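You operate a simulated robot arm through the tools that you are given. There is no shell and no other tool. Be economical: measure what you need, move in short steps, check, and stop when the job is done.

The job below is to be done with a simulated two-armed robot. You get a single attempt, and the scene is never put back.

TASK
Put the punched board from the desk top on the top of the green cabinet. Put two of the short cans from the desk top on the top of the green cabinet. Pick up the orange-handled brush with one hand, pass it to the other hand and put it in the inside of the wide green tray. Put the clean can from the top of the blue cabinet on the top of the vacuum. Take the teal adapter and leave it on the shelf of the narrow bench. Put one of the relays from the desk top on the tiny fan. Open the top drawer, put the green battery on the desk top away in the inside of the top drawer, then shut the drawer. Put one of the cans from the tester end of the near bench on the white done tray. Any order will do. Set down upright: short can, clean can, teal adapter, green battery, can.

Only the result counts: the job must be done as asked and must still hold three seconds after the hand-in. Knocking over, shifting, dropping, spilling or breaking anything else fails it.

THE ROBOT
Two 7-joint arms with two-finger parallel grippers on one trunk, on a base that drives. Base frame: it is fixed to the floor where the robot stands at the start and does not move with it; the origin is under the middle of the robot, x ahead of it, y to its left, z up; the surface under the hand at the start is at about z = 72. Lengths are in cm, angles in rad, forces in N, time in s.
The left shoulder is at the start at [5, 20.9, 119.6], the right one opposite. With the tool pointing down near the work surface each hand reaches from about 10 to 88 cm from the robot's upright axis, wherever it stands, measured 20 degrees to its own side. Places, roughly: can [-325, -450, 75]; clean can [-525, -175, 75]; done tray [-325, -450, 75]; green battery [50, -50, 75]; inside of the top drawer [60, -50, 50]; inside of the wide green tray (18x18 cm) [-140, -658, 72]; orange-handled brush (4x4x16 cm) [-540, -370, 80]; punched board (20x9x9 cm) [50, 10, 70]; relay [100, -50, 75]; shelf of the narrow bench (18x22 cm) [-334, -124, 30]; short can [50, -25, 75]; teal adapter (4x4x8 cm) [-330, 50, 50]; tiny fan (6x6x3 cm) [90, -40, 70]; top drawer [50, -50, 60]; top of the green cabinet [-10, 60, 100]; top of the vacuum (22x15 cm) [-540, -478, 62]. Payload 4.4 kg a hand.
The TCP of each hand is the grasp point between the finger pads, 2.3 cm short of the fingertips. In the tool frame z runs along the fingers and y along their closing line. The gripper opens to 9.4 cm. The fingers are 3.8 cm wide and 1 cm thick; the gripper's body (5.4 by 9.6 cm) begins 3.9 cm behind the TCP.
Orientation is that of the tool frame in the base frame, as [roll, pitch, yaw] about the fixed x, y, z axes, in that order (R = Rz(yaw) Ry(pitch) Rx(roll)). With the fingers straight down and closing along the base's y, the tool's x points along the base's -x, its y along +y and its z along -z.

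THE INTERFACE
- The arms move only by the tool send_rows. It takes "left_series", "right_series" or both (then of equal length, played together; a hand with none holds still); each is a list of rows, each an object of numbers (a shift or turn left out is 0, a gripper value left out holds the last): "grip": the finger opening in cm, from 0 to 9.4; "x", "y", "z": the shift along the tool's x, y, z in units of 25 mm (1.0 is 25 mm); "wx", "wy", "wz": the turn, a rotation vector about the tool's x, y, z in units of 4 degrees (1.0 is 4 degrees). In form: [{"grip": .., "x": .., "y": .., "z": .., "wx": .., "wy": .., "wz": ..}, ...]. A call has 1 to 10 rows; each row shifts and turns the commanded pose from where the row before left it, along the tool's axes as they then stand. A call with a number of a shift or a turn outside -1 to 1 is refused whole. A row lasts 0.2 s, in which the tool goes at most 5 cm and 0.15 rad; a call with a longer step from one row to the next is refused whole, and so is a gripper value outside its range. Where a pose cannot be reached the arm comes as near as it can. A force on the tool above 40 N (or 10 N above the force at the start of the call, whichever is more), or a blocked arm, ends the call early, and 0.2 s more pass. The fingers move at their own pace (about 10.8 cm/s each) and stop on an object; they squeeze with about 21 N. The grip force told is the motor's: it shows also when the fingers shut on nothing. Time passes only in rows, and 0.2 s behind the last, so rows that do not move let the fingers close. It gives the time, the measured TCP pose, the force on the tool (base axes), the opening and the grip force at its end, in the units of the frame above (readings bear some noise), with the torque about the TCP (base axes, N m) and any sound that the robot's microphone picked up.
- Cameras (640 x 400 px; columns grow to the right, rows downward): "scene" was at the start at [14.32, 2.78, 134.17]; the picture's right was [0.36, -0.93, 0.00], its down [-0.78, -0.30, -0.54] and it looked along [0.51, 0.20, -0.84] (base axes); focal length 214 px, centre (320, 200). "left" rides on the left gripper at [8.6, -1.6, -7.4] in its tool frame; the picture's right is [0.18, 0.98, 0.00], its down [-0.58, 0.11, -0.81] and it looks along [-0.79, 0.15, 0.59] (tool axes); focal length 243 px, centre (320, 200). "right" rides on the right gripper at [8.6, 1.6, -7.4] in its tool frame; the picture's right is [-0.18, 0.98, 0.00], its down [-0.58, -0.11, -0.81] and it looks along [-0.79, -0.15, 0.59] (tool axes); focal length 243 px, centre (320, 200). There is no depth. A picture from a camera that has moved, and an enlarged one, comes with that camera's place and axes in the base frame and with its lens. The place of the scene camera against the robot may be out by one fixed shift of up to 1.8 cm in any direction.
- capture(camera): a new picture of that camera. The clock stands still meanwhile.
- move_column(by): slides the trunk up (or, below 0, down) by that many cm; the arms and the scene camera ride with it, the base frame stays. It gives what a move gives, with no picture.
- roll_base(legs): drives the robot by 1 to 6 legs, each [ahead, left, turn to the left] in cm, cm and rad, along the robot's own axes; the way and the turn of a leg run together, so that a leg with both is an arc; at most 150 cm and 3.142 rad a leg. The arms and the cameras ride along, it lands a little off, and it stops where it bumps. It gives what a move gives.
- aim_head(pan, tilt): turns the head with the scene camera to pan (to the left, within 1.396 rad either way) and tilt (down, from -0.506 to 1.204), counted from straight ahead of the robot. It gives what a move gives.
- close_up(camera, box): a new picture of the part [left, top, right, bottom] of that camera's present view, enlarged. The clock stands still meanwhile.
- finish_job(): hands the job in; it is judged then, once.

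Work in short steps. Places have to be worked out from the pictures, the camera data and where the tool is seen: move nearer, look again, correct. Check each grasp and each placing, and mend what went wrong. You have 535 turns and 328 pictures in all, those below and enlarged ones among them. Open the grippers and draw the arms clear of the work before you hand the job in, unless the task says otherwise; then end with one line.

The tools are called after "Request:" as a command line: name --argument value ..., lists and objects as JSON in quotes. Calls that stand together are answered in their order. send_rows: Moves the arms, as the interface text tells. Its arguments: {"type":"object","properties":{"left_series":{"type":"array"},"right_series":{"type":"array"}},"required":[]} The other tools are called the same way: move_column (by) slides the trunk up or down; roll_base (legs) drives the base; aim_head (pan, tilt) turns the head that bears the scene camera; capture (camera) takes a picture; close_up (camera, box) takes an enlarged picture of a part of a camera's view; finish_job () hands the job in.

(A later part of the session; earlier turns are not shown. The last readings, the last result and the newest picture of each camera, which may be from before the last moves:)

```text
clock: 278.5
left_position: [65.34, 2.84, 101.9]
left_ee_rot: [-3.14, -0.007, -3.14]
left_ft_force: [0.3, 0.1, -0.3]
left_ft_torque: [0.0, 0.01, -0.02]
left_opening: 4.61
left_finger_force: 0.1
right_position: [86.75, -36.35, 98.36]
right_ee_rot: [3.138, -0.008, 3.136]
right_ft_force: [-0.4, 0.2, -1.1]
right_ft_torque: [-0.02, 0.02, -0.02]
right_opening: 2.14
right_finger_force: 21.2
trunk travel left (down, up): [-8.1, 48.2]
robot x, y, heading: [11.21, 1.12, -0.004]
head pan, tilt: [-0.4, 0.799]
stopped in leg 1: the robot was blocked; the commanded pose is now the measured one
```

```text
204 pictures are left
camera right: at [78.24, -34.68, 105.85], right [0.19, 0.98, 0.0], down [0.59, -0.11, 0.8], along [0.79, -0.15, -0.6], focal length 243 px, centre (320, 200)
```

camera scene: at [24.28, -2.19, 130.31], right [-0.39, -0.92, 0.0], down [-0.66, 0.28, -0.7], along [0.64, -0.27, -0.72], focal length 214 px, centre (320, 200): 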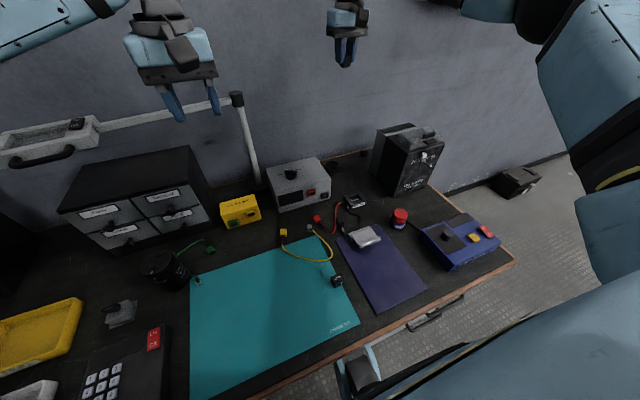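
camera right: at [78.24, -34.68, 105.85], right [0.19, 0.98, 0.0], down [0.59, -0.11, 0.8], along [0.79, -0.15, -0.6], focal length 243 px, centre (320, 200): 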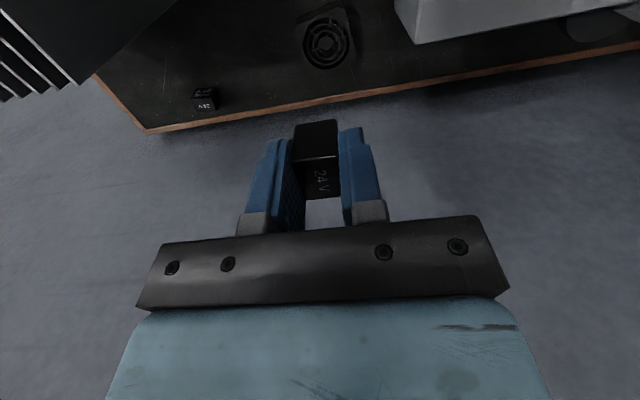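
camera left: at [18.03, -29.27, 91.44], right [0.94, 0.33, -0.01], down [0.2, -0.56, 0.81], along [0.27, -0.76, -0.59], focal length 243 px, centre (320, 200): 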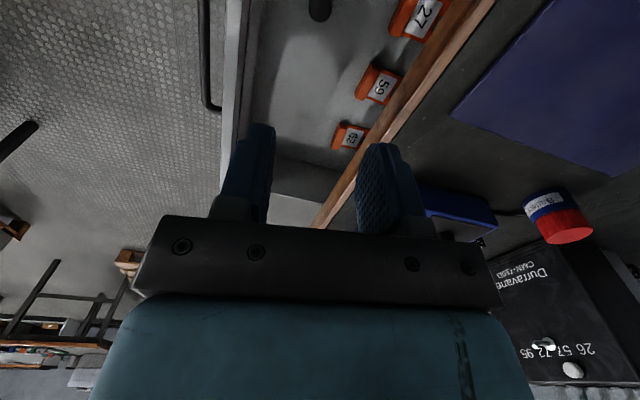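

Fan centre is clearly (89.4, −36.05). Lower to z≈83, then move forward 2.4 cm.

Request:
send_rows --right_series '[{"z": 0.9}, {"z": 0.9}, {"z": 0.9}, {"z": 0.9}, {"z": 0.9}, {"z": 0.9}, {"z": 0.6}, {"x": -0.5, "y": 0.06}, {"x": -0.45, "y": 0.06}, {}]'

Request:
capture --camera "right"

Request:
close_up --camera "scene" --box '[270, 90, 430, 200]'

```text
clock: 280.7
left_position: [65.56, 2.77, 101.74]
left_ee_rot: [3.141, -0.01, -3.139]
left_ft_force: [0.8, -0.1, 0.0]
left_ft_torque: [-0.01, -0.02, 0.0]
left_opening: 4.57
left_finger_force: 0.0
right_position: [85.23, -37.29, 84.6]
right_ee_rot: [3.138, -0.009, 3.135]
right_ft_force: [0.4, 0.3, -0.8]
right_ft_torque: [0.0, -0.02, -0.02]
right_opening: 2.13
right_finger_force: 20.2
right hand out of reach, approached as far as the arm can: row 4, 5, 6, 7, 8, 9
trunk travel left (down, up): [-8.1, 48.2]
robot x, y, heading: [10.79, 1.62, -0.005]
head pan, tilt: [-0.4, 0.799]
```

```text
203 pictures are left
camera right: at [76.61, -35.67, 92.08], right [0.19, 0.98, 0.0], down [0.59, -0.11, 0.8], along [0.79, -0.15, -0.6], focal length 243 px, centre (320, 200)
```

right: 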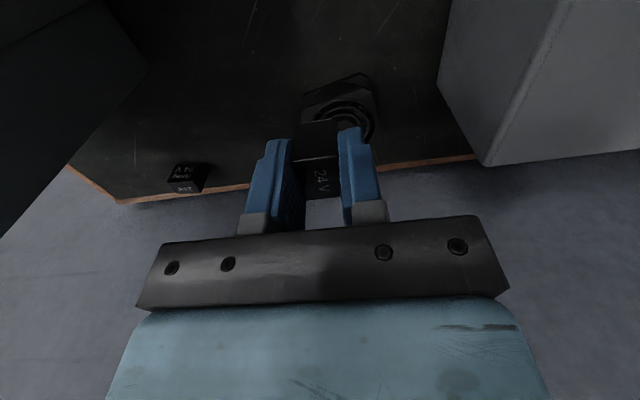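

```text
3.64 times, centred on (350, 145) of scene
camera zoom: at [26.19, -1.59, 116.3], right [-0.39, -0.92, 0.0], down [-0.66, 0.28, -0.7], along [0.64, -0.27, -0.72], focal length 780 px, centre (211, 400)
```

zoom: 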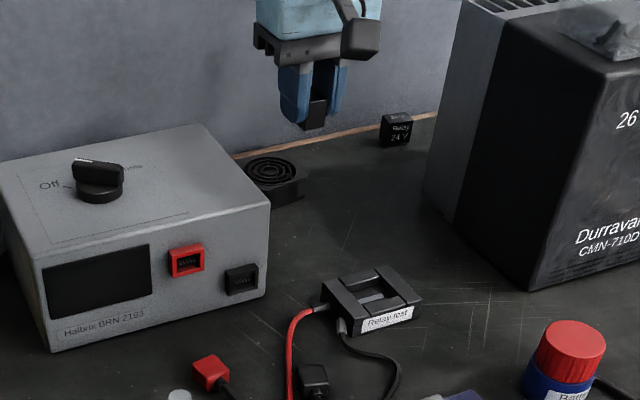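

The arm's reach shrinks off its best direction; I move the hand 7 cm left, then shift/turn the base slightly right so the fan lies ~20° to the right.

Request:
send_rows --right_series '[{"z": -0.8}, {"z": -0.8, "y": 0.7}, {"y": 0.7}, {"y": 0.7}, {"y": 0.7}]'

Request:
roll_base --legs '[[-1, -4, 0], [0, 0, -0.06]]'

Request:
send_rows --right_series '[{"x": -0.6}, {"x": -0.6}, {"x": -0.6}]'

Request:
capture --camera "right"

```text
clock: 281.9
left_position: [65.49, 2.84, 101.74]
left_ee_rot: [-3.141, -0.009, -3.14]
left_ft_force: [-0.3, 0.2, 0.2]
left_ft_torque: [0.03, 0.01, 0.03]
left_opening: 4.6
left_finger_force: 0.1
right_position: [83.98, -30.93, 88.91]
right_ee_rot: [3.137, -0.01, 3.136]
right_ft_force: [0.2, -0.4, 0.9]
right_ft_torque: [0.0, 0.03, 0.01]
right_opening: 2.11
right_finger_force: 21.5
right hand out of reach, approached as far as the arm can: row 4, 5
trunk travel left (down, up): [-8.1, 48.2]
robot x, y, heading: [11.08, 0.99, -0.001]
head pan, tilt: [-0.4, 0.799]
```

```text
clock: 282.7
left_position: [65.31, 2.82, 101.81]
left_ee_rot: [3.141, -0.007, -3.134]
left_ft_force: [0.8, 1.0, 0.3]
left_ft_torque: [-0.02, 0.0, 0.01]
left_opening: 4.61
left_finger_force: 0.0
right_position: [83.83, -30.86, 88.85]
right_ee_rot: [3.139, -0.01, -3.142]
right_ft_force: [-0.5, 0.3, -1.3]
right_ft_torque: [-0.01, 0.0, -0.02]
right_opening: 2.13
right_finger_force: 20.9
trunk travel left (down, up): [-8.1, 48.2]
robot x, y, heading: [10.66, 1.23, -0.0]
head pan, tilt: [-0.4, 0.799]
stopped in leg 1: the robot was blocked; the commanded pose is now the measured one
```

```text
clock: 283.5
left_position: [65.33, 2.9, 101.68]
left_ee_rot: [-3.141, -0.008, -3.135]
left_ft_force: [-1.0, -0.4, 0.2]
left_ft_torque: [0.04, -0.04, -0.01]
left_opening: 4.62
left_finger_force: 0.1
right_position: [84.89, -32.42, 89.64]
right_ee_rot: [3.138, -0.008, 3.142]
right_ft_force: [-0.4, 0.2, -0.7]
right_ft_torque: [-0.02, -0.03, 0.02]
right_opening: 2.11
right_finger_force: 20.7
right hand out of reach, approached as far as the arm can: row 1, 2, 3
trunk travel left (down, up): [-8.1, 48.2]
robot x, y, heading: [10.81, 1.41, 0.003]
head pan, tilt: [-0.4, 0.799]
```

```text
201 pictures are left
camera right: at [76.2, -30.75, 97.14], right [0.18, 0.98, 0.0], down [0.59, -0.11, 0.8], along [0.79, -0.15, -0.6], focal length 243 px, centre (320, 200)
```

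right: 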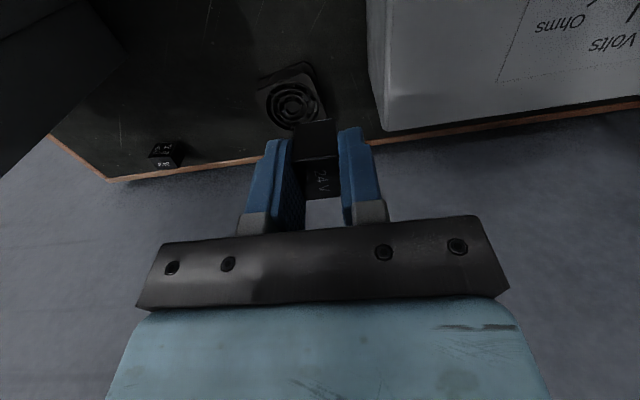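

The base is hemmed in by the drawer unit. Instead I tilt the hand 16° forward (relay pivots about the grip axis, so it will settle flat), which extends reach, then move over the fan.

Request:
send_rows --right_series '[{"wy": -1}, {"wy": -1}, {"wy": -1}, {"wy": -1}, {"x": -0.45, "z": 0.12, "y": -0.36}, {"x": -0.45, "z": 0.12, "y": -0.36}, {"x": -0.41, "z": 0.11, "y": -0.36}, {"y": -0.36}, {}]'

Request:
capture --camera "right"

```text
clock: 285.5
left_position: [65.26, 2.89, 101.64]
left_ee_rot: [3.141, -0.009, -3.135]
left_ft_force: [-0.2, -0.2, -0.7]
left_ft_torque: [0.02, 0.01, -0.02]
left_opening: 4.6
left_finger_force: 0.0
right_position: [88.35, -35.99, 89.76]
right_ee_rot: [3.137, 0.269, 3.14]
right_ft_force: [0.7, -0.5, -0.4]
right_ft_torque: [-0.02, 0.06, -0.01]
right_opening: 2.09
right_finger_force: 21.0
trunk travel left (down, up): [-8.1, 48.2]
robot x, y, heading: [10.61, 1.07, 0.001]
head pan, tilt: [-0.4, 0.799]
```

```text
200 pictures are left
camera right: at [77.93, -34.3, 94.59], right [0.18, 0.98, 0.05], down [0.34, -0.11, 0.93], along [0.92, -0.15, -0.36], focal length 243 px, centre (320, 200)
```

right: 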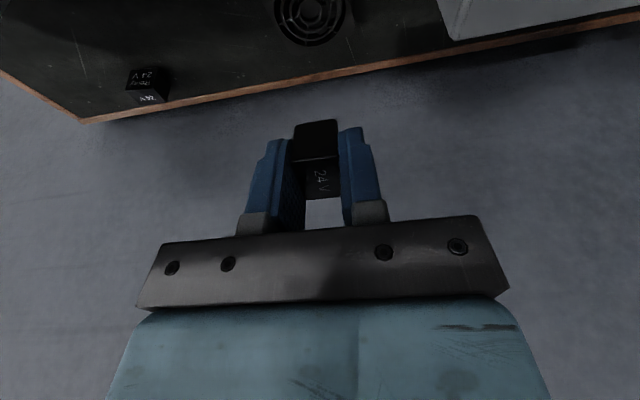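

Reachable now. Descend vertically to z≈79.5.

Request:
send_rows --right_series '[{"x": 0.2, "z": 0.8}, {"x": 0.2, "z": 0.8}, {"x": 0.2, "z": 0.8}, {"x": 0.2, "z": 0.8}, {"x": 0.18, "z": 0.7}, {}]'

Request:
capture --camera "right"

Request:
close_up --camera "scene" --box '[270, 90, 430, 200]'

```text
clock: 286.9
left_position: [65.24, 2.86, 101.87]
left_ee_rot: [-3.141, -0.009, -3.134]
left_ft_force: [-0.6, -0.9, -0.3]
left_ft_torque: [0.01, 0.0, -0.01]
left_opening: 4.6
left_finger_force: 0.1
right_position: [87.49, -36.44, 80.33]
right_ee_rot: [3.136, 0.271, 3.14]
right_ft_force: [0.2, 0.1, 0.3]
right_ft_torque: [-0.03, 0.03, -0.02]
right_opening: 2.12
right_finger_force: 20.9
right hand out of reach, approached as far as the arm can: row 4, 5
trunk travel left (down, up): [-8.1, 48.2]
robot x, y, heading: [10.57, 1.37, 0.007]
head pan, tilt: [-0.4, 0.799]
```

```text
199 pictures are left
camera right: at [77.09, -34.75, 85.18], right [0.18, 0.98, 0.05], down [0.34, -0.11, 0.93], along [0.92, -0.15, -0.36], focal length 243 px, centre (320, 200)
```

right: 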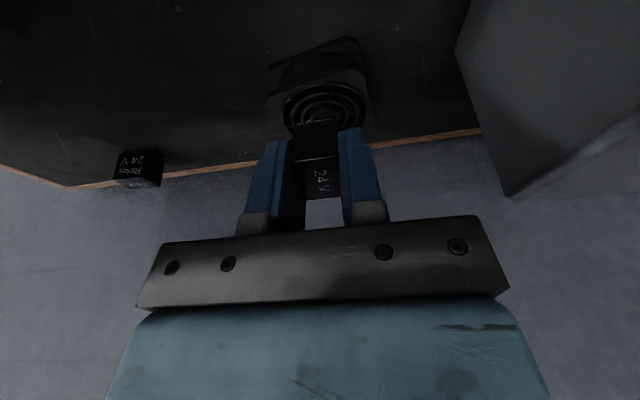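

```text
3.64 times, centred on (350, 145) of scene
camera zoom: at [26.03, -1.65, 116.3], right [-0.39, -0.92, 0.0], down [-0.66, 0.28, -0.7], along [0.64, -0.27, -0.72], focal length 780 px, centre (211, 400)
```

zoom: 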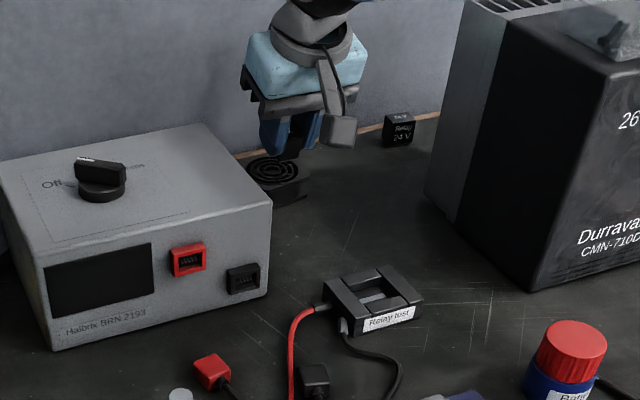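

Relay bottom is above the fan's centre. Use the trunk to lower the last bit.

Request:
move_column --by -1.2

Request:
move_column --by -0.5

```text
clock: 287.5
left_position: [65.35, 2.9, 100.49]
left_ee_rot: [3.141, -0.011, -3.134]
left_ft_force: [0.1, 0.0, 0.5]
left_ft_torque: [0.01, -0.02, 0.02]
left_opening: 4.6
left_finger_force: 0.0
right_position: [87.53, -36.3, 79.26]
right_ee_rot: [3.136, 0.271, 3.14]
right_ft_force: [0.5, 0.8, 0.3]
right_ft_torque: [0.02, -0.02, 0.04]
right_opening: 2.12
right_finger_force: 20.7
trunk travel left (down, up): [-6.9, 49.4]
robot x, y, heading: [10.38, 0.94, 0.001]
head pan, tilt: [-0.4, 0.799]
```

```text
clock: 288.0
left_position: [65.18, 2.84, 100.15]
left_ee_rot: [-3.141, -0.009, -3.132]
left_ft_force: [-0.3, -0.2, -0.7]
left_ft_torque: [-0.01, 0.0, -0.02]
left_opening: 4.59
left_finger_force: 0.0
right_position: [87.43, -36.5, 78.78]
right_ee_rot: [3.136, 0.273, 3.141]
right_ft_force: [0.2, -0.3, 0.1]
right_ft_torque: [-0.02, 0.03, -0.02]
right_opening: 2.11
right_finger_force: 20.8
trunk travel left (down, up): [-6.4, 49.9]
robot x, y, heading: [10.7, 0.99, 0.004]
head pan, tilt: [-0.4, 0.799]
```

Request:
move_column --by -0.5

Request:
capture --camera "right"

```text
clock: 288.6
left_position: [65.24, 2.9, 99.61]
left_ee_rot: [-3.141, -0.008, -3.134]
left_ft_force: [-0.7, -0.5, 0.1]
left_ft_torque: [0.0, 0.0, 0.05]
left_opening: 4.58
left_finger_force: 0.1
right_position: [87.39, -36.47, 78.13]
right_ee_rot: [3.136, 0.272, 3.14]
right_ft_force: [0.6, -0.7, -1.2]
right_ft_torque: [-0.01, 0.01, 0.01]
right_opening: 2.12
right_finger_force: 21.2
trunk travel left (down, up): [-5.9, 50.4]
robot x, y, heading: [10.54, 1.28, -0.001]
head pan, tilt: [-0.4, 0.799]
```

```text
197 pictures are left
camera right: at [77.09, -34.75, 83.0], right [0.18, 0.98, 0.05], down [0.34, -0.11, 0.93], along [0.92, -0.15, -0.36], focal length 243 px, centre (320, 200)
```

right: 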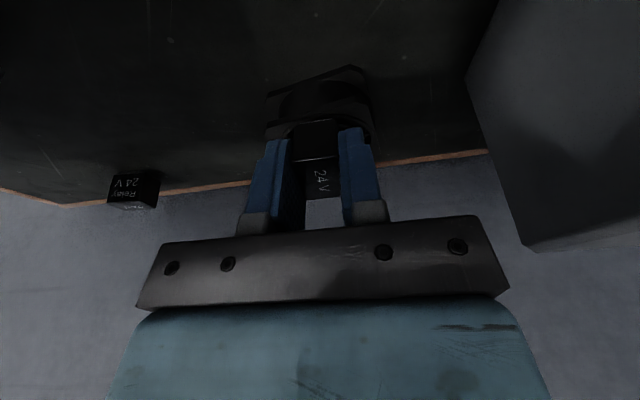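

Request:
move_column --by -0.4

Request:
close_up --camera "right" --box '[240, 50, 400, 170]'

```text
clock: 289.1
left_position: [65.11, 2.95, 99.17]
left_ee_rot: [-3.141, -0.006, -3.134]
left_ft_force: [0.0, -0.2, 0.3]
left_ft_torque: [-0.01, -0.01, 0.01]
left_opening: 4.62
left_finger_force: 0.1
right_position: [87.42, -36.44, 77.92]
right_ee_rot: [3.137, 0.276, 3.139]
right_ft_force: [1.6, -1.0, 8.4]
right_ft_torque: [0.0, 0.02, -0.01]
right_opening: 2.1
right_finger_force: 21.3
trunk travel left (down, up): [-5.5, 50.8]
robot x, y, heading: [11.02, 1.15, 0.0]
head pan, tilt: [-0.4, 0.799]
```

```text
3.33 times, centred on (320, 110) of right
camera zoom: at [77.09, -34.73, 82.77], right [0.18, 0.98, 0.05], down [0.34, -0.11, 0.93], along [0.92, -0.15, -0.35], focal length 809 px, centre (320, 500)
```

zoom: 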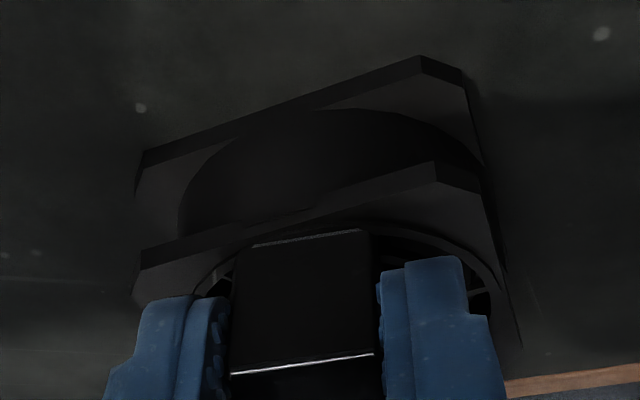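

In contact, about 1 cm in from the fan's near edge. Press slightly to level it, then release.

Request:
move_column --by -0.3

Request:
send_rows --right_series '[{"grip": 2.6}, {"grip": 4}, {}, {}]'

Request:
close_up --camera "right" --box '[240, 50, 400, 170]'

```text
clock: 289.6
left_position: [65.17, 3.02, 98.91]
left_ee_rot: [-3.141, -0.007, -3.134]
left_ft_force: [-0.5, 0.4, -0.1]
left_ft_torque: [0.01, 0.0, 0.0]
left_opening: 4.61
left_finger_force: 0.1
right_position: [87.47, -36.48, 77.79]
right_ee_rot: [3.137, 0.275, 3.14]
right_ft_force: [0.7, -2.6, 16.9]
right_ft_torque: [0.04, 0.03, -0.01]
right_opening: 2.14
right_finger_force: 21.4
trunk travel left (down, up): [-5.2, 51.1]
robot x, y, heading: [10.85, 1.2, 0.002]
head pan, tilt: [-0.4, 0.799]
```

```text
clock: 290.6
left_position: [65.34, 2.85, 98.92]
left_ee_rot: [3.139, -0.009, -3.135]
left_ft_force: [-0.5, -0.4, 0.1]
left_ft_torque: [0.01, -0.03, -0.01]
left_opening: 4.57
left_finger_force: 0.0
right_position: [87.37, -36.39, 77.52]
right_ee_rot: [3.136, 0.273, 3.139]
right_ft_force: [-0.1, 0.5, 0.6]
right_ft_torque: [-0.02, -0.03, 0.0]
right_opening: 3.99
right_finger_force: 0.1
trunk travel left (down, up): [-5.2, 51.1]
robot x, y, heading: [10.85, 1.22, 0.001]
head pan, tilt: [-0.4, 0.799]
```

```text
3.33 times, centred on (320, 110) of right
camera zoom: at [77.1, -34.75, 82.27], right [0.18, 0.98, 0.05], down [0.34, -0.11, 0.93], along [0.92, -0.15, -0.36], focal length 809 px, centre (320, 500)
```

zoom: 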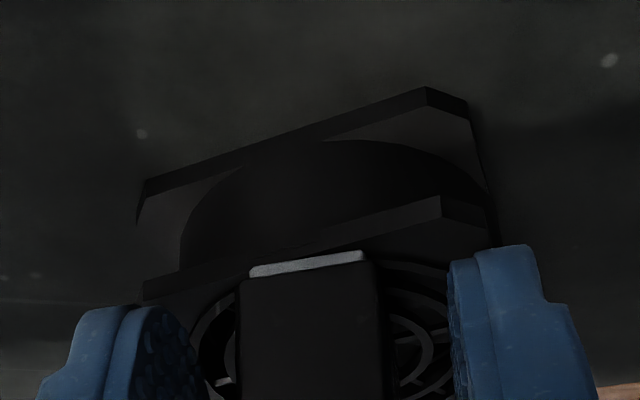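

Relay stands on the fan. Withdraw along the fingers, then check.

Request:
send_rows --right_series '[{"z": -0.4}, {"z": -0.8}, {"z": -1}, {"z": -1}, {"z": -1}, {"z": -1}, {"z": -1, "x": 1}, {"x": 1}, {"x": 1}, {"x": 1}]'

Request:
close_up --camera "scene" --box '[290, 110, 410, 190]'

Request:
capture --camera "right"

```text
clock: 292.8
left_position: [65.25, 2.84, 98.96]
left_ee_rot: [3.141, -0.008, -3.135]
left_ft_force: [0.8, -0.5, -0.4]
left_ft_torque: [-0.04, 0.0, -0.01]
left_opening: 4.61
left_finger_force: 0.1
right_position: [73.44, -36.55, 89.57]
right_ee_rot: [3.136, 0.273, 3.14]
right_ft_force: [-0.7, 0.6, -0.5]
right_ft_torque: [0.01, 0.02, 0.01]
right_opening: 3.97
right_finger_force: 0.0
trunk travel left (down, up): [-5.2, 51.1]
robot x, y, heading: [10.95, 1.17, -0.006]
head pan, tilt: [-0.4, 0.799]
```

```text
5.00 times, centred on (350, 150) of scene
camera zoom: at [26.02, -1.67, 113.4], right [-0.39, -0.92, 0.0], down [-0.66, 0.28, -0.7], along [0.64, -0.27, -0.72], focal length 1072 px, centre (170, 450)
```

zoom: 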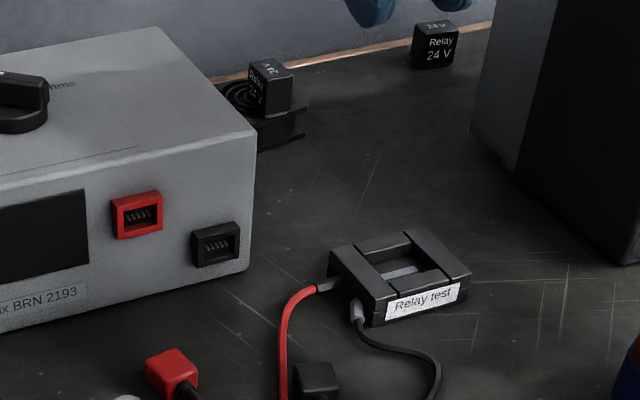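

```text
193 pictures are left
camera right: at [63.11, -34.87, 94.46], right [0.18, 0.98, 0.05], down [0.34, -0.11, 0.93], along [0.92, -0.15, -0.36], focal length 243 px, centre (320, 200)
```

right: 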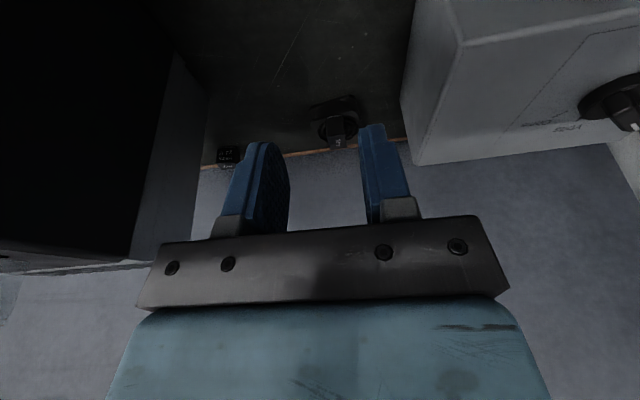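

All desk jobs are done. Raise the trunk and fold both arms back before driving.

Request:
move_column --by 22

Request:
send_rows --right_series '[{"wy": 1, "x": 0.8}, {"wy": 1, "x": 0.8}, {"wy": 1, "x": 0.8}, {"wy": 0.9, "x": 0.8}, {"x": 0.9}, {"x": 0.9}, {"x": 0.9}, {"x": 0.9}, {"x": 0.9}]' --left_series '[{"x": 0.6, "y": 0.6}, {"x": 0.6, "y": 0.6}, {"x": 0.6, "y": 0.6}, {"x": 0.6, "y": 0.6}, {"x": 0.6, "y": 0.6}, {"x": 0.6, "y": 0.6}, {"x": 0.6}, {"x": 0.6}, {"x": 0.6}]'

Request:
roll_base --legs '[[-25, 0, 0]]'

Request:
aim_head --pan 0 --tilt 0.35

Request:
roll_base --legs '[[0, 0, 1.57], [0, 0, 1.2]]'

Request:
capture --camera "scene"

```text
clock: 295.1
left_position: [65.37, 2.89, 120.8]
left_ee_rot: [3.14, -0.009, -3.135]
left_ft_force: [-0.1, 0.4, -0.1]
left_ft_torque: [0.03, -0.02, -0.04]
left_opening: 4.61
left_finger_force: 0.0
right_position: [73.48, -36.6, 111.63]
right_ee_rot: [3.137, 0.272, 3.139]
right_ft_force: [-0.4, -0.5, -0.5]
right_ft_torque: [0.03, -0.02, -0.02]
right_opening: 4.01
right_finger_force: 0.0
trunk travel left (down, up): [-27.2, 29.1]
robot x, y, heading: [10.88, 1.12, 0.003]
head pan, tilt: [-0.4, 0.799]
```

```text
clock: 297.1
left_position: [51.59, 11.74, 120.96]
left_ee_rot: [3.14, -0.008, -3.136]
left_ft_force: [0.5, -0.9, 0.7]
left_ft_torque: [-0.01, 0.01, 0.03]
left_opening: 4.62
left_finger_force: 0.1
right_position: [54.41, -36.63, 110.2]
right_ee_rot: [3.136, 0.002, 3.14]
right_ft_force: [0.0, -0.2, 0.8]
right_ft_torque: [0.02, -0.02, 0.0]
right_opening: 4.01
right_finger_force: 0.1
trunk travel left (down, up): [-27.2, 29.1]
robot x, y, heading: [10.63, 1.4, 0.004]
head pan, tilt: [-0.4, 0.799]
```

```text
clock: 299.0
left_position: [26.32, 11.9, 120.87]
left_ee_rot: [-3.141, -0.009, -3.131]
left_ft_force: [-0.5, -0.5, 1.5]
left_ft_torque: [0.02, -0.02, 0.01]
left_opening: 4.6
left_finger_force: 0.1
right_position: [29.24, -36.34, 110.5]
right_ee_rot: [3.136, 0.001, -3.14]
right_ft_force: [-0.4, -0.2, 0.5]
right_ft_torque: [0.0, -0.03, 0.0]
right_opening: 3.98
right_finger_force: 0.0
trunk travel left (down, up): [-27.2, 29.1]
robot x, y, heading: [-14.7, 1.1, 0.007]
head pan, tilt: [-0.4, 0.799]
```

```text
clock: 299.9
left_position: [26.33, 11.69, 120.92]
left_ee_rot: [-3.141, -0.008, -3.132]
left_ft_force: [0.9, -0.9, -0.4]
left_ft_torque: [-0.03, 0.01, -0.01]
left_opening: 4.57
left_finger_force: 0.0
right_position: [29.33, -36.43, 110.35]
right_ee_rot: [3.138, 0.001, -3.141]
right_ft_force: [0.0, 0.4, 0.3]
right_ft_torque: [0.02, -0.01, 0.02]
right_opening: 4.0
right_finger_force: 0.1
trunk travel left (down, up): [-27.2, 29.1]
robot x, y, heading: [-14.77, 0.95, 0.003]
head pan, tilt: [0.0, 0.351]
```

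```text
clock: 307.2
left_position: [-56.44, 4.54, 120.94]
left_ee_rot: [-3.141, -0.009, -0.323]
left_ft_force: [-0.6, 0.4, 0.6]
left_ft_torque: [0.02, 0.02, -0.02]
left_opening: 4.59
left_finger_force: 0.0
right_position: [-43.44, 51.07, 110.33]
right_ee_rot: [3.139, -0.001, -0.33]
right_ft_force: [1.0, -0.6, 0.0]
right_ft_torque: [0.01, 0.03, -0.01]
right_opening: 4.01
right_finger_force: 0.1
trunk travel left (down, up): [-27.2, 29.1]
robot x, y, heading: [-14.99, 1.53, 2.814]
head pan, tilt: [0.0, 0.351]
```

```text
192 pictures are left
camera scene: at [-28.57, 6.65, 139.36], right [0.32, 0.95, 0.0], down [0.33, -0.11, -0.94], along [-0.89, 0.3, -0.34], focal length 214 px, centre (320, 200)
```

scene: 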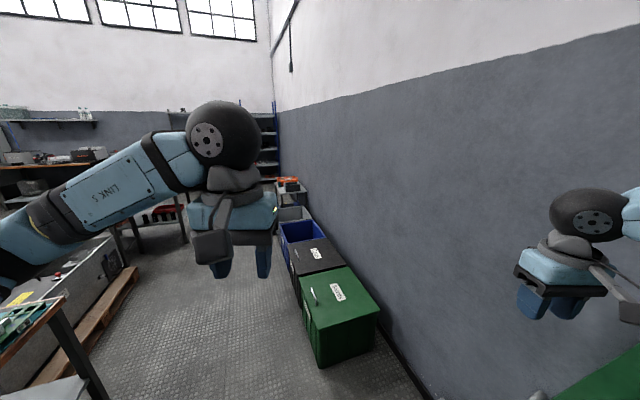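

The right hand's swing at z≈110 passed close to the cabinet's objects — I must check the cabinet top now.

Request:
aim_head --pan -1.3 --tilt 0.5

Request:
capture --camera "scene"

```text
clock: 308.7
left_position: [-56.52, 4.47, 120.81]
left_ee_rot: [3.141, -0.009, -0.323]
left_ft_force: [0.7, -0.6, -1.1]
left_ft_torque: [0.05, -0.04, -0.03]
left_opening: 4.56
left_finger_force: 0.1
right_position: [-43.48, 50.99, 110.42]
right_ee_rot: [3.136, 0.001, -0.33]
right_ft_force: [0.7, 0.3, -0.2]
right_ft_torque: [0.03, 0.03, 0.04]
right_opening: 4.01
right_finger_force: 0.1
trunk travel left (down, up): [-27.2, 29.1]
robot x, y, heading: [-14.32, 1.25, 2.812]
head pan, tilt: [-1.3, 0.499]
```

```text
191 pictures are left
camera scene: at [-19.22, 12.72, 138.0], right [1.0, -0.06, 0.0], down [-0.03, -0.48, -0.88], along [0.05, 0.88, -0.48], focal length 214 px, centre (320, 200)
```

scene: 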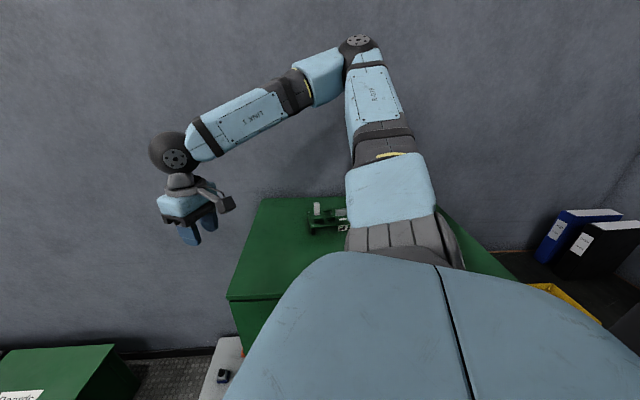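

I need a better look: turn to face −x fully and drive to about (−70, −15), then look back.

Request:
roll_base --legs '[[0, 0, 0.33], [0, 16, 0], [55, 0, 0]]'

Request:
aim_head --pan -1.396 --tilt 0.15

Request:
capture --camera "scene"

```text
clock: 314.5
left_position: [-109.69, -24.65, 120.95]
left_ee_rot: [-3.14, -0.008, 0.002]
left_ft_force: [0.1, -1.4, -0.2]
left_ft_torque: [-0.01, 0.01, -0.01]
left_opening: 4.59
left_finger_force: 0.0
right_position: [-112.22, 23.55, 110.2]
right_ee_rot: [3.136, 0.0, -0.007]
right_ft_force: [-0.4, -0.2, 0.7]
right_ft_torque: [0.01, -0.01, 0.01]
right_opening: 4.0
right_finger_force: 0.0
trunk travel left (down, up): [-27.2, 29.1]
robot x, y, heading: [-68.99, -14.75, 3.135]
head pan, tilt: [-1.3, 0.499]
```

```text
clock: 315.3
left_position: [-109.68, -24.77, 120.93]
left_ee_rot: [3.142, -0.008, 0.0]
left_ft_force: [0.3, 0.3, -0.4]
left_ft_torque: [-0.01, 0.0, -0.01]
left_opening: 4.59
left_finger_force: 0.1
right_position: [-112.25, 23.4, 110.33]
right_ee_rot: [3.139, 0.001, -0.007]
right_ft_force: [0.9, -1.0, -0.2]
right_ft_torque: [-0.01, -0.03, -0.01]
right_opening: 4.0
right_finger_force: 0.1
trunk travel left (down, up): [-27.2, 29.1]
robot x, y, heading: [-68.75, -14.51, 3.125]
head pan, tilt: [-1.396, 0.15]
```

```text
190 pictures are left
camera scene: at [-76.05, -5.04, 141.23], right [0.99, 0.17, 0.0], down [0.03, -0.15, -0.99], along [-0.17, 0.97, -0.15], focal length 214 px, centre (320, 200)
```

scene: 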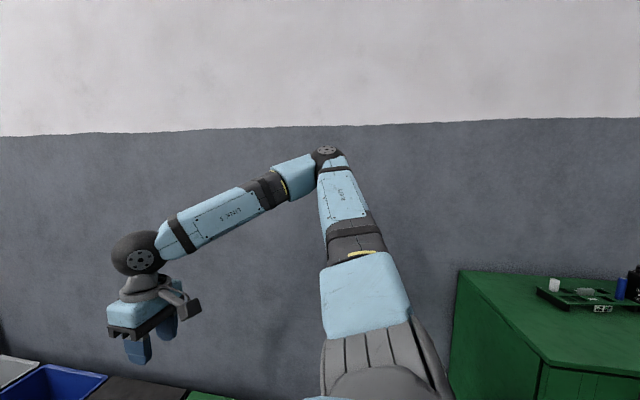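

Request:
roll_base --legs '[[0, 0, -0.6]]'

Request:
close_up --camera "scene" --box '[240, 150, 480, 330]'

```text
clock: 317.4
left_position: [-108.33, 0.31, 120.91]
left_ee_rot: [-3.14, -0.009, -0.602]
left_ft_force: [0.8, 1.2, 0.1]
left_ft_torque: [0.0, -0.01, 0.0]
left_opening: 4.61
left_finger_force: 0.1
right_position: [-83.04, 41.52, 110.42]
right_ee_rot: [3.137, 0.0, -0.609]
right_ft_force: [0.7, -0.3, 0.2]
right_ft_torque: [-0.05, 0.02, 0.02]
right_opening: 4.0
right_finger_force: 0.1
trunk travel left (down, up): [-27.2, 29.1]
robot x, y, heading: [-68.68, -14.18, 2.529]
head pan, tilt: [-1.396, 0.15]
```

```text
2.22 times, centred on (360, 240) of scene
camera zoom: at [-69.39, -1.96, 141.23], right [0.91, -0.42, 0.0], down [-0.06, -0.14, -0.99], along [0.42, 0.9, -0.15], focal length 477 px, centre (231, 111)
```

zoom: 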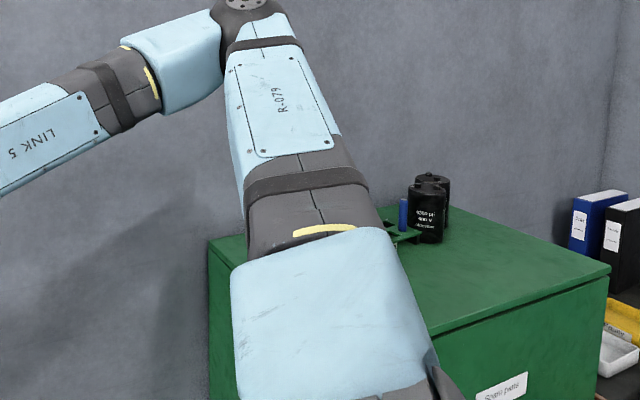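

The cans were nudged on the cabinet (still upright). I raise the trunk for safety and drive to face the cabinet for a proper look.

Request:
move_column --by 25

Request:
roll_base --legs '[[0, 0, -0.96], [0, -60, 0]]'

Request:
aim_head --pan 0 --tilt 0.6

Request:
capture --camera "scene"

```text
clock: 319.9
left_position: [-108.4, 0.28, 146.02]
left_ee_rot: [-3.141, -0.007, -0.603]
left_ft_force: [-0.3, -0.1, -0.5]
left_ft_torque: [0.0, 0.02, -0.03]
left_opening: 4.59
left_finger_force: 0.0
right_position: [-83.1, 41.47, 135.35]
right_ee_rot: [3.137, 0.001, -0.61]
right_ft_force: [-0.5, -0.4, -0.2]
right_ft_torque: [0.01, 0.03, 0.01]
right_opening: 4.01
right_finger_force: 0.1
trunk travel left (down, up): [-52.2, 4.1]
robot x, y, heading: [-69.02, -14.47, 2.532]
head pan, tilt: [-1.396, 0.15]
```

```text
clock: 328.1
left_position: [-19.5, 25.29, 145.9]
left_ee_rot: [-3.141, -0.009, -1.587]
left_ft_force: [-0.7, -0.2, 0.0]
left_ft_torque: [0.02, 0.01, 0.0]
left_opening: 4.61
left_finger_force: 0.1
right_position: [28.72, 27.04, 135.27]
right_ee_rot: [3.14, 0.002, -1.592]
right_ft_force: [0.1, -0.7, 0.0]
right_ft_torque: [-0.04, 0.01, -0.03]
right_opening: 3.99
right_finger_force: 0.0
trunk travel left (down, up): [-52.2, 4.1]
robot x, y, heading: [-10.16, -16.1, 1.552]
head pan, tilt: [-1.396, 0.15]
```

```text
clock: 329.6
left_position: [-19.53, 25.3, 145.81]
left_ee_rot: [-3.141, -0.009, -1.587]
left_ft_force: [0.0, -0.2, 0.0]
left_ft_torque: [-0.04, 0.02, 0.0]
left_opening: 4.59
left_finger_force: 0.1
right_position: [28.79, 27.04, 135.33]
right_ee_rot: [3.137, -0.001, -1.595]
right_ft_force: [-0.2, -0.2, 0.7]
right_ft_torque: [-0.02, 0.01, 0.01]
right_opening: 4.0
right_finger_force: 0.1
trunk travel left (down, up): [-52.2, 4.1]
robot x, y, heading: [-10.02, -15.72, 1.544]
head pan, tilt: [0.0, 0.6]
```

```text
188 pictures are left
camera scene: at [-8.48, 0.09, 162.09], right [1.0, -0.02, 0.0], down [-0.01, -0.56, -0.83], along [0.02, 0.82, -0.56], focal length 214 px, centre (320, 200)
```

scene: 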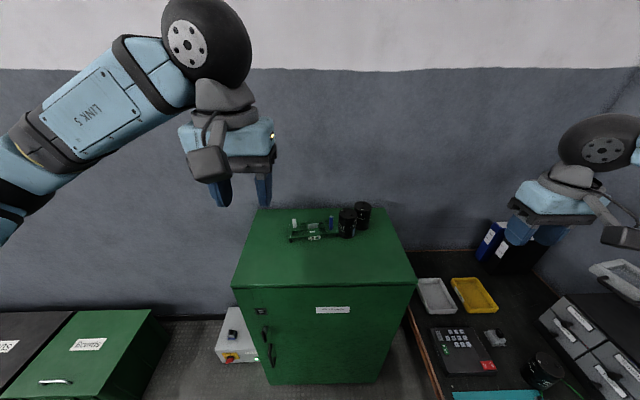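

Request:
close_up --camera "scene" --box '[270, 180, 400, 270]'

```text
4.44 times, centred on (335, 225) of scene
camera zoom: at [-8.48, 0.09, 162.09], right [1.0, -0.02, 0.0], down [-0.01, -0.56, -0.83], along [0.02, 0.82, -0.56], focal length 953 px, centre (253, 89)
```

zoom: 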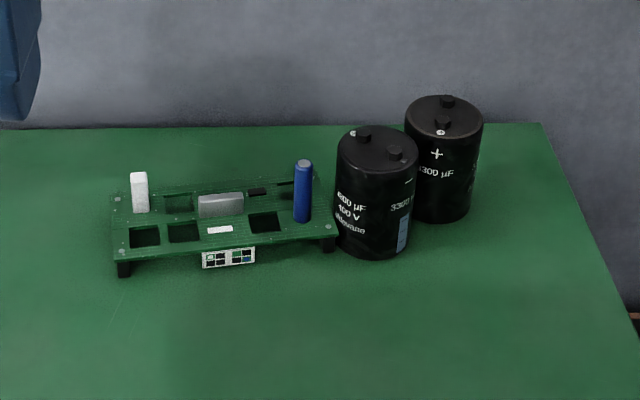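

All three objects stand fine. Now head toward the adapter near (−330, 50): turn to −x and drive a metre, then look.

Request:
roll_base --legs '[[0, 0, 1.597], [100, 0, 0]]'

Request:
aim_head --pan 0 --tilt 0.45

Request:
capture --camera "scene"

Request:
aim_head --pan 0.9 --tilt 0.45

Request:
capture --camera "scene"

```text
clock: 338.6
left_position: [-151.43, -22.91, 145.91]
left_ee_rot: [-3.141, -0.008, -0.006]
left_ft_force: [0.2, 0.1, 0.2]
left_ft_torque: [0.02, 0.02, 0.0]
left_opening: 4.61
left_finger_force: 0.1
right_position: [-153.5, 25.45, 135.31]
right_ee_rot: [3.138, 0.0, -0.016]
right_ft_force: [0.0, 0.2, 0.7]
right_ft_torque: [-0.03, 0.03, 0.0]
right_opening: 4.01
right_finger_force: 0.0
trunk travel left (down, up): [-52.2, 4.1]
robot x, y, heading: [-110.35, -12.83, 3.126]
head pan, tilt: [0.0, 0.6]
```

```text
clock: 339.3
left_position: [-151.56, -22.81, 145.79]
left_ee_rot: [3.141, -0.008, -0.009]
left_ft_force: [0.1, 0.2, -0.5]
left_ft_torque: [0.0, -0.03, 0.01]
left_opening: 4.59
left_finger_force: 0.0
right_position: [-153.51, 25.31, 135.41]
right_ee_rot: [3.138, 0.0, -0.017]
right_ft_force: [-0.4, -0.6, 0.4]
right_ft_torque: [0.0, -0.02, 0.02]
right_opening: 4.01
right_finger_force: 0.2
trunk travel left (down, up): [-52.2, 4.1]
robot x, y, heading: [-110.56, -12.84, 3.13]
head pan, tilt: [0.0, 0.45]
```

```text
186 pictures are left
camera scene: at [-125.38, -12.48, 163.43], right [0.01, 1.0, 0.0], down [0.44, -0.01, -0.9], along [-0.9, 0.01, -0.44], focal length 214 px, centre (320, 200)
```

scene: 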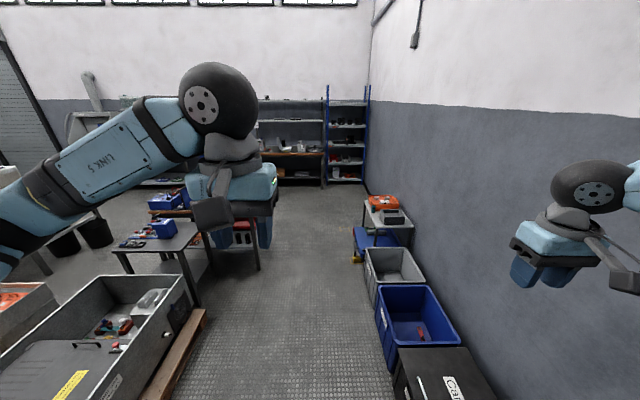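

```text
clock: 340.5
left_position: [-151.58, -22.86, 145.91]
left_ee_rot: [3.141, -0.009, -0.008]
left_ft_force: [0.0, 0.5, 0.6]
left_ft_torque: [0.03, 0.04, -0.01]
left_opening: 4.61
left_finger_force: 0.2
right_position: [-153.57, 25.27, 135.31]
right_ee_rot: [3.137, 0.0, -0.017]
right_ft_force: [0.4, -0.1, -0.9]
right_ft_torque: [0.0, 0.0, 0.0]
right_opening: 4.0
right_finger_force: 0.1
trunk travel left (down, up): [-52.2, 4.1]
robot x, y, heading: [-110.53, -12.9, 3.123]
head pan, tilt: [0.901, 0.45]
```

```text
185 pictures are left
camera scene: at [-121.99, -19.73, 163.44], right [-0.77, 0.63, 0.0], down [0.28, 0.34, -0.9], along [-0.57, -0.7, -0.44], focal length 214 px, centre (320, 200)
```

scene: 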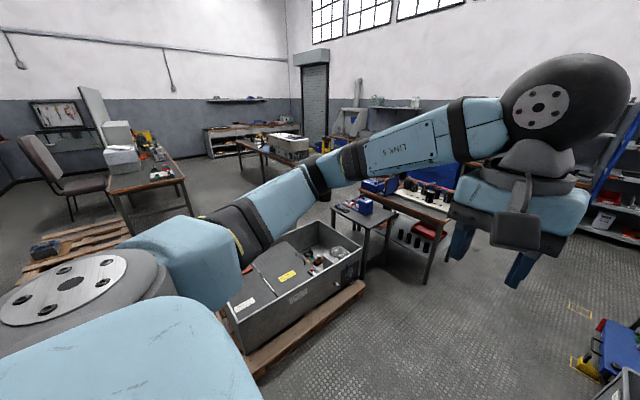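

Corridor is clear (bins y>25, pallet y<−100). Drive 110 cm on toward the small table by the wall.

Request:
roll_base --legs '[[115, 0, 0.015]]'

Request:
aim_head --pan -0.4 --tilt 0.6

Request:
capture --camera "scene"

Request:
aim_head --pan 0.9 --tilt 0.6

Request:
capture --camera "scene"

```text
clock: 346.4
left_position: [-267.35, -21.35, 145.92]
left_ee_rot: [-3.141, -0.006, -0.005]
left_ft_force: [-0.5, 1.2, 0.5]
left_ft_torque: [0.0, 0.0, -0.02]
left_opening: 4.6
left_finger_force: 0.0
right_position: [-269.63, 26.79, 135.32]
right_ee_rot: [3.139, 0.0, -0.012]
right_ft_force: [0.4, 0.4, 0.6]
right_ft_torque: [-0.01, 0.0, -0.03]
right_opening: 4.0
right_finger_force: 0.0
trunk travel left (down, up): [-52.2, 4.1]
robot x, y, heading: [-226.34, -11.61, 3.131]
head pan, tilt: [0.901, 0.45]
```

```text
clock: 347.9
left_position: [-267.4, -21.28, 145.98]
left_ee_rot: [-3.141, -0.008, -0.005]
left_ft_force: [-0.3, 0.8, 0.2]
left_ft_torque: [-0.05, 0.0, 0.0]
left_opening: 4.59
left_finger_force: 0.0
right_position: [-269.73, 26.75, 135.27]
right_ee_rot: [3.139, -0.001, -0.012]
right_ft_force: [0.1, -0.2, -0.4]
right_ft_torque: [-0.01, -0.01, 0.02]
right_opening: 4.0
right_finger_force: 0.1
trunk travel left (down, up): [-52.2, 4.1]
robot x, y, heading: [-226.15, -11.45, 3.131]
head pan, tilt: [-0.4, 0.6]
```

```text
184 pictures are left
camera scene: at [-240.21, -7.52, 162.09], right [0.4, 0.92, 0.0], down [0.52, -0.23, -0.83], along [-0.76, 0.33, -0.56], focal length 214 px, centre (320, 200)
```

scene: 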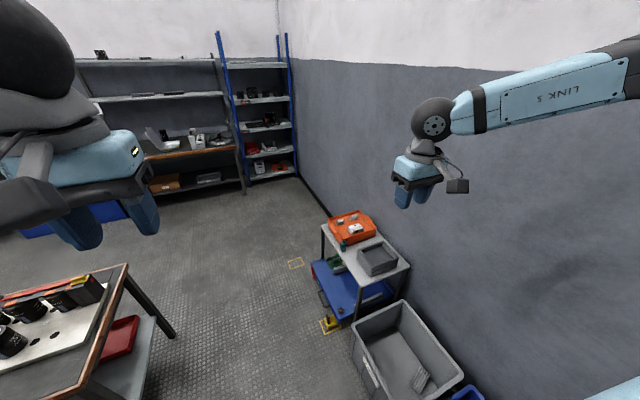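

```text
clock: 349.4
left_position: [-267.38, -21.37, 145.89]
left_ee_rot: [-3.141, -0.008, -0.005]
left_ft_force: [0.0, -1.1, -0.1]
left_ft_torque: [-0.01, -0.01, -0.01]
left_opening: 4.62
left_finger_force: 0.0
right_position: [-269.58, 26.9, 135.37]
right_ee_rot: [3.138, 0.001, -0.013]
right_ft_force: [-0.2, 0.4, 0.2]
right_ft_torque: [0.0, 0.0, -0.01]
right_opening: 3.99
right_finger_force: 0.0
trunk travel left (down, up): [-52.2, 4.1]
robot x, y, heading: [-226.52, -11.67, 3.131]
head pan, tilt: [0.901, 0.6]
```

```text
183 pictures are left
camera scene: at [-237.69, -17.91, 162.09], right [-0.78, 0.63, 0.0], down [0.36, 0.44, -0.83], along [-0.52, -0.64, -0.56], focal length 214 px, centre (320, 200)
```

scene: 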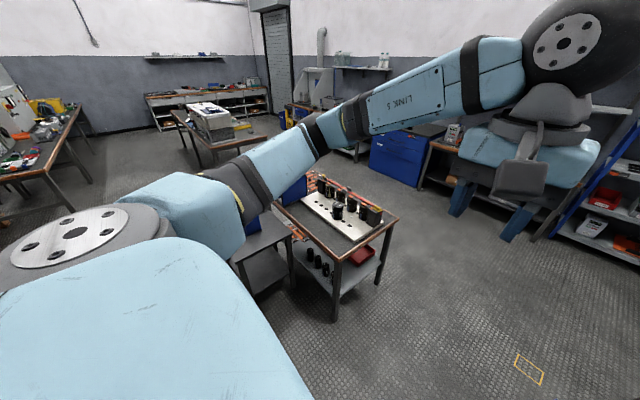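

Request:
aim_head --pan -0.45 --tilt 0.65

Request:
close_up --camera "scene" --box '[270, 170, 410, 300]'

```text
clock: 350.9
left_position: [-267.37, -21.37, 145.96]
left_ee_rot: [-3.141, -0.009, -0.006]
left_ft_force: [0.8, -0.4, 0.5]
left_ft_torque: [0.01, -0.01, -0.04]
left_opening: 4.6
left_finger_force: 0.0
right_position: [-269.71, 26.92, 135.3]
right_ee_rot: [3.137, 0.0, -0.014]
right_ft_force: [0.5, -0.4, 0.5]
right_ft_torque: [0.01, -0.03, -0.03]
right_opening: 4.03
right_finger_force: 0.0
trunk travel left (down, up): [-52.2, 4.1]
robot x, y, heading: [-226.31, -11.67, 3.126]
head pan, tilt: [-0.45, 0.649]
```

```text
3.08 times, centred on (340, 235) of scene
camera zoom: at [-239.88, -7.19, 161.66], right [0.45, 0.9, 0.0], down [0.54, -0.27, -0.8], along [-0.71, 0.36, -0.6], focal length 660 px, centre (258, 92)
```

zoom: 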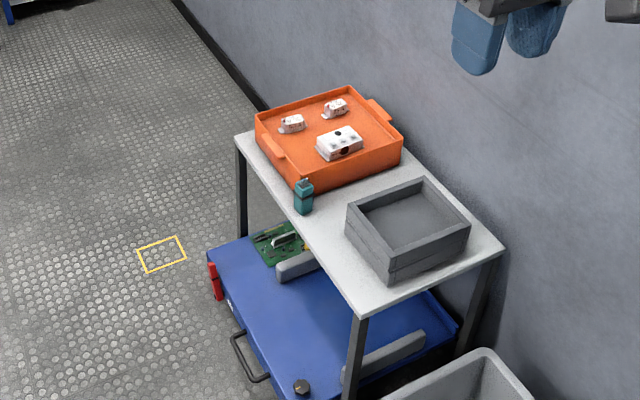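

The teal adapter stands at the edge of the small table, about (−321, 45). Before that I look at the narrow bench and its shelf.

Request:
aim_head --pan 0.75 --tilt 0.65

Request:
close_up --camera "scene" --box '[180, 120, 420, 330]'

```text
clock: 352.2
left_position: [-267.47, -21.41, 145.88]
left_ee_rot: [3.141, -0.007, -0.006]
left_ft_force: [0.3, 0.3, -0.1]
left_ft_torque: [0.01, -0.02, 0.0]
left_opening: 4.59
left_finger_force: 0.0
right_position: [-269.63, 26.97, 135.25]
right_ee_rot: [3.138, 0.001, -0.012]
right_ft_force: [-0.2, -0.4, -0.5]
right_ft_torque: [0.02, 0.0, 0.01]
right_opening: 3.99
right_finger_force: 0.0
trunk travel left (down, up): [-52.2, 4.1]
robot x, y, heading: [-226.69, -11.4, 3.133]
head pan, tilt: [0.75, 0.649]
```

```text
1.90 times, centred on (300, 225) of scene
camera zoom: at [-238.53, -16.89, 161.66], right [-0.67, 0.74, 0.0], down [0.45, 0.41, -0.8], along [-0.59, -0.54, -0.6], focal length 408 px, centre (358, 152)
```

zoom: 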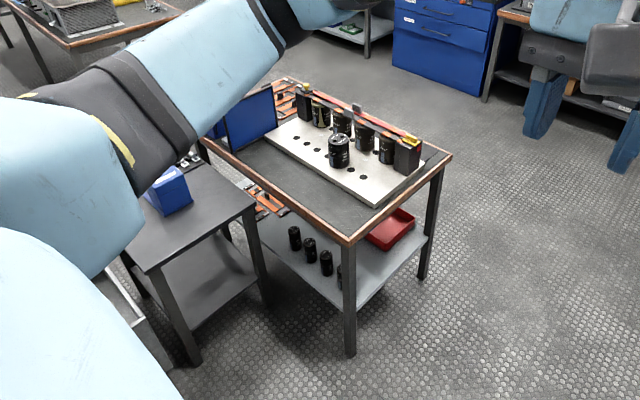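

The narrow bench spans x −344…−291, y −157…−69; its free shelf spot at (−334, −124) is open from the −x side. The hand must go in tilted, so I test here in free space how low the left hand gets with a 45° forward tilt.

Request:
send_rows --left_series '[{"wy": -1}, {"wy": -1}, {"wy": -1}, {"wy": -1}, {"wy": -1}, {"wy": -1}, {"wy": -1}, {"wy": -1}, {"wy": -1}, {"wy": -1}]'

Request:
move_column --by -40

Request:
send_rows --left_series '[{"wy": -1, "x": 0.66, "z": 0.75}, {"x": 0.66, "z": 0.75}, {"x": 0.66, "z": 0.75}, {"x": 0.66, "z": 0.75}, {"x": 0.66, "z": 0.75}, {"x": 0.66, "z": 0.75}, {"x": 0.66, "z": 0.75}, {"x": 0.66, "z": 0.75}, {"x": 0.66, "z": 0.75}, {"x": 0.66, "z": 0.75}]'

Request:
move_column --by -12

Request:
send_rows --left_series '[{"x": 0.66, "z": 0.75}, {"x": 0.66, "z": 0.75}, {"x": 0.66, "z": 0.75}, {"x": 0.66, "z": 0.75}, {"x": 0.66, "z": 0.75}, {"x": 0.66, "z": 0.75}, {"x": 0.66, "z": 0.75}, {"x": 0.66, "z": 0.75}, {"x": 0.66, "z": 0.75}, {"x": 0.66, "z": 0.75}]'

```text
clock: 354.4
left_position: [-267.35, -21.36, 145.86]
left_ee_rot: [-3.141, 0.692, -0.005]
left_ft_force: [0.7, -0.9, 0.1]
left_ft_torque: [0.01, 0.01, 0.02]
left_opening: 4.61
left_finger_force: 0.0
right_position: [-269.6, 26.8, 135.38]
right_ee_rot: [3.139, -0.001, -0.013]
right_ft_force: [-0.3, -0.1, 0.5]
right_ft_torque: [0.02, 0.0, 0.02]
right_opening: 4.0
right_finger_force: 0.1
trunk travel left (down, up): [-52.2, 4.1]
robot x, y, heading: [-226.53, -11.88, 3.129]
head pan, tilt: [0.75, 0.649]
```

```text
clock: 358.3
left_position: [-267.37, -21.23, 105.91]
left_ee_rot: [-3.141, 0.69, -0.004]
left_ft_force: [1.0, -0.8, 0.0]
left_ft_torque: [0.01, 0.0, -0.01]
left_opening: 4.61
left_finger_force: 0.1
right_position: [-269.55, 26.86, 95.39]
right_ee_rot: [3.141, 0.001, -0.012]
right_ft_force: [-1.3, -1.0, -0.9]
right_ft_torque: [-0.02, 0.0, 0.0]
right_opening: 4.01
right_finger_force: 0.0
trunk travel left (down, up): [-12.2, 44.1]
robot x, y, heading: [-226.09, -11.29, 3.127]
head pan, tilt: [0.75, 0.649]
```

```text
clock: 360.5
left_position: [-268.35, -21.68, 80.8]
left_ee_rot: [-3.141, 0.759, -0.006]
left_ft_force: [-0.7, 0.2, 0.2]
left_ft_torque: [0.01, 0.02, 0.0]
left_opening: 4.62
left_finger_force: 0.1
right_position: [-269.68, 26.84, 95.35]
right_ee_rot: [3.141, -0.002, -0.011]
right_ft_force: [0.2, -0.6, 0.4]
right_ft_torque: [-0.01, 0.04, 0.0]
right_opening: 4.01
right_finger_force: 0.0
trunk travel left (down, up): [-12.2, 44.1]
robot x, y, heading: [-226.5, -11.45, 3.134]
head pan, tilt: [0.75, 0.649]
```

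```text
clock: 362.0
left_position: [-268.36, -21.53, 68.96]
left_ee_rot: [3.14, 0.759, -0.005]
left_ft_force: [0.1, -0.4, 0.9]
left_ft_torque: [0.01, 0.0, 0.02]
left_opening: 4.61
left_finger_force: 0.0
right_position: [-269.61, 26.94, 83.31]
right_ee_rot: [3.137, 0.0, -0.012]
right_ft_force: [0.1, -0.8, 0.5]
right_ft_torque: [-0.01, 0.02, 0.01]
right_opening: 4.01
right_finger_force: 0.1
trunk travel left (down, up): [-0.2, 56.1]
robot x, y, heading: [-226.25, -11.39, 3.13]
head pan, tilt: [0.75, 0.649]
```

```text
clock: 363.5
left_position: [-268.96, -21.32, 53.29]
left_ee_rot: [-3.141, 0.763, -0.009]
left_ft_force: [0.7, -4.3, 19.7]
left_ft_torque: [0.13, -2.78, -0.52]
left_opening: 4.59
left_finger_force: 0.0
right_position: [-269.6, 26.88, 83.37]
right_ee_rot: [3.138, 0.001, -0.011]
right_ft_force: [0.0, 0.0, 0.9]
right_ft_torque: [0.02, 0.01, -0.04]
right_opening: 3.99
right_finger_force: 0.1
trunk travel left (down, up): [-0.2, 56.1]
robot x, y, heading: [-226.38, -11.59, 3.127]
head pan, tilt: [0.75, 0.649]
stopped in row 7 (left hand): the force on the tool passed its limit at 102 N (the readings are from after the stop); the commanded pose is now the measured one
```

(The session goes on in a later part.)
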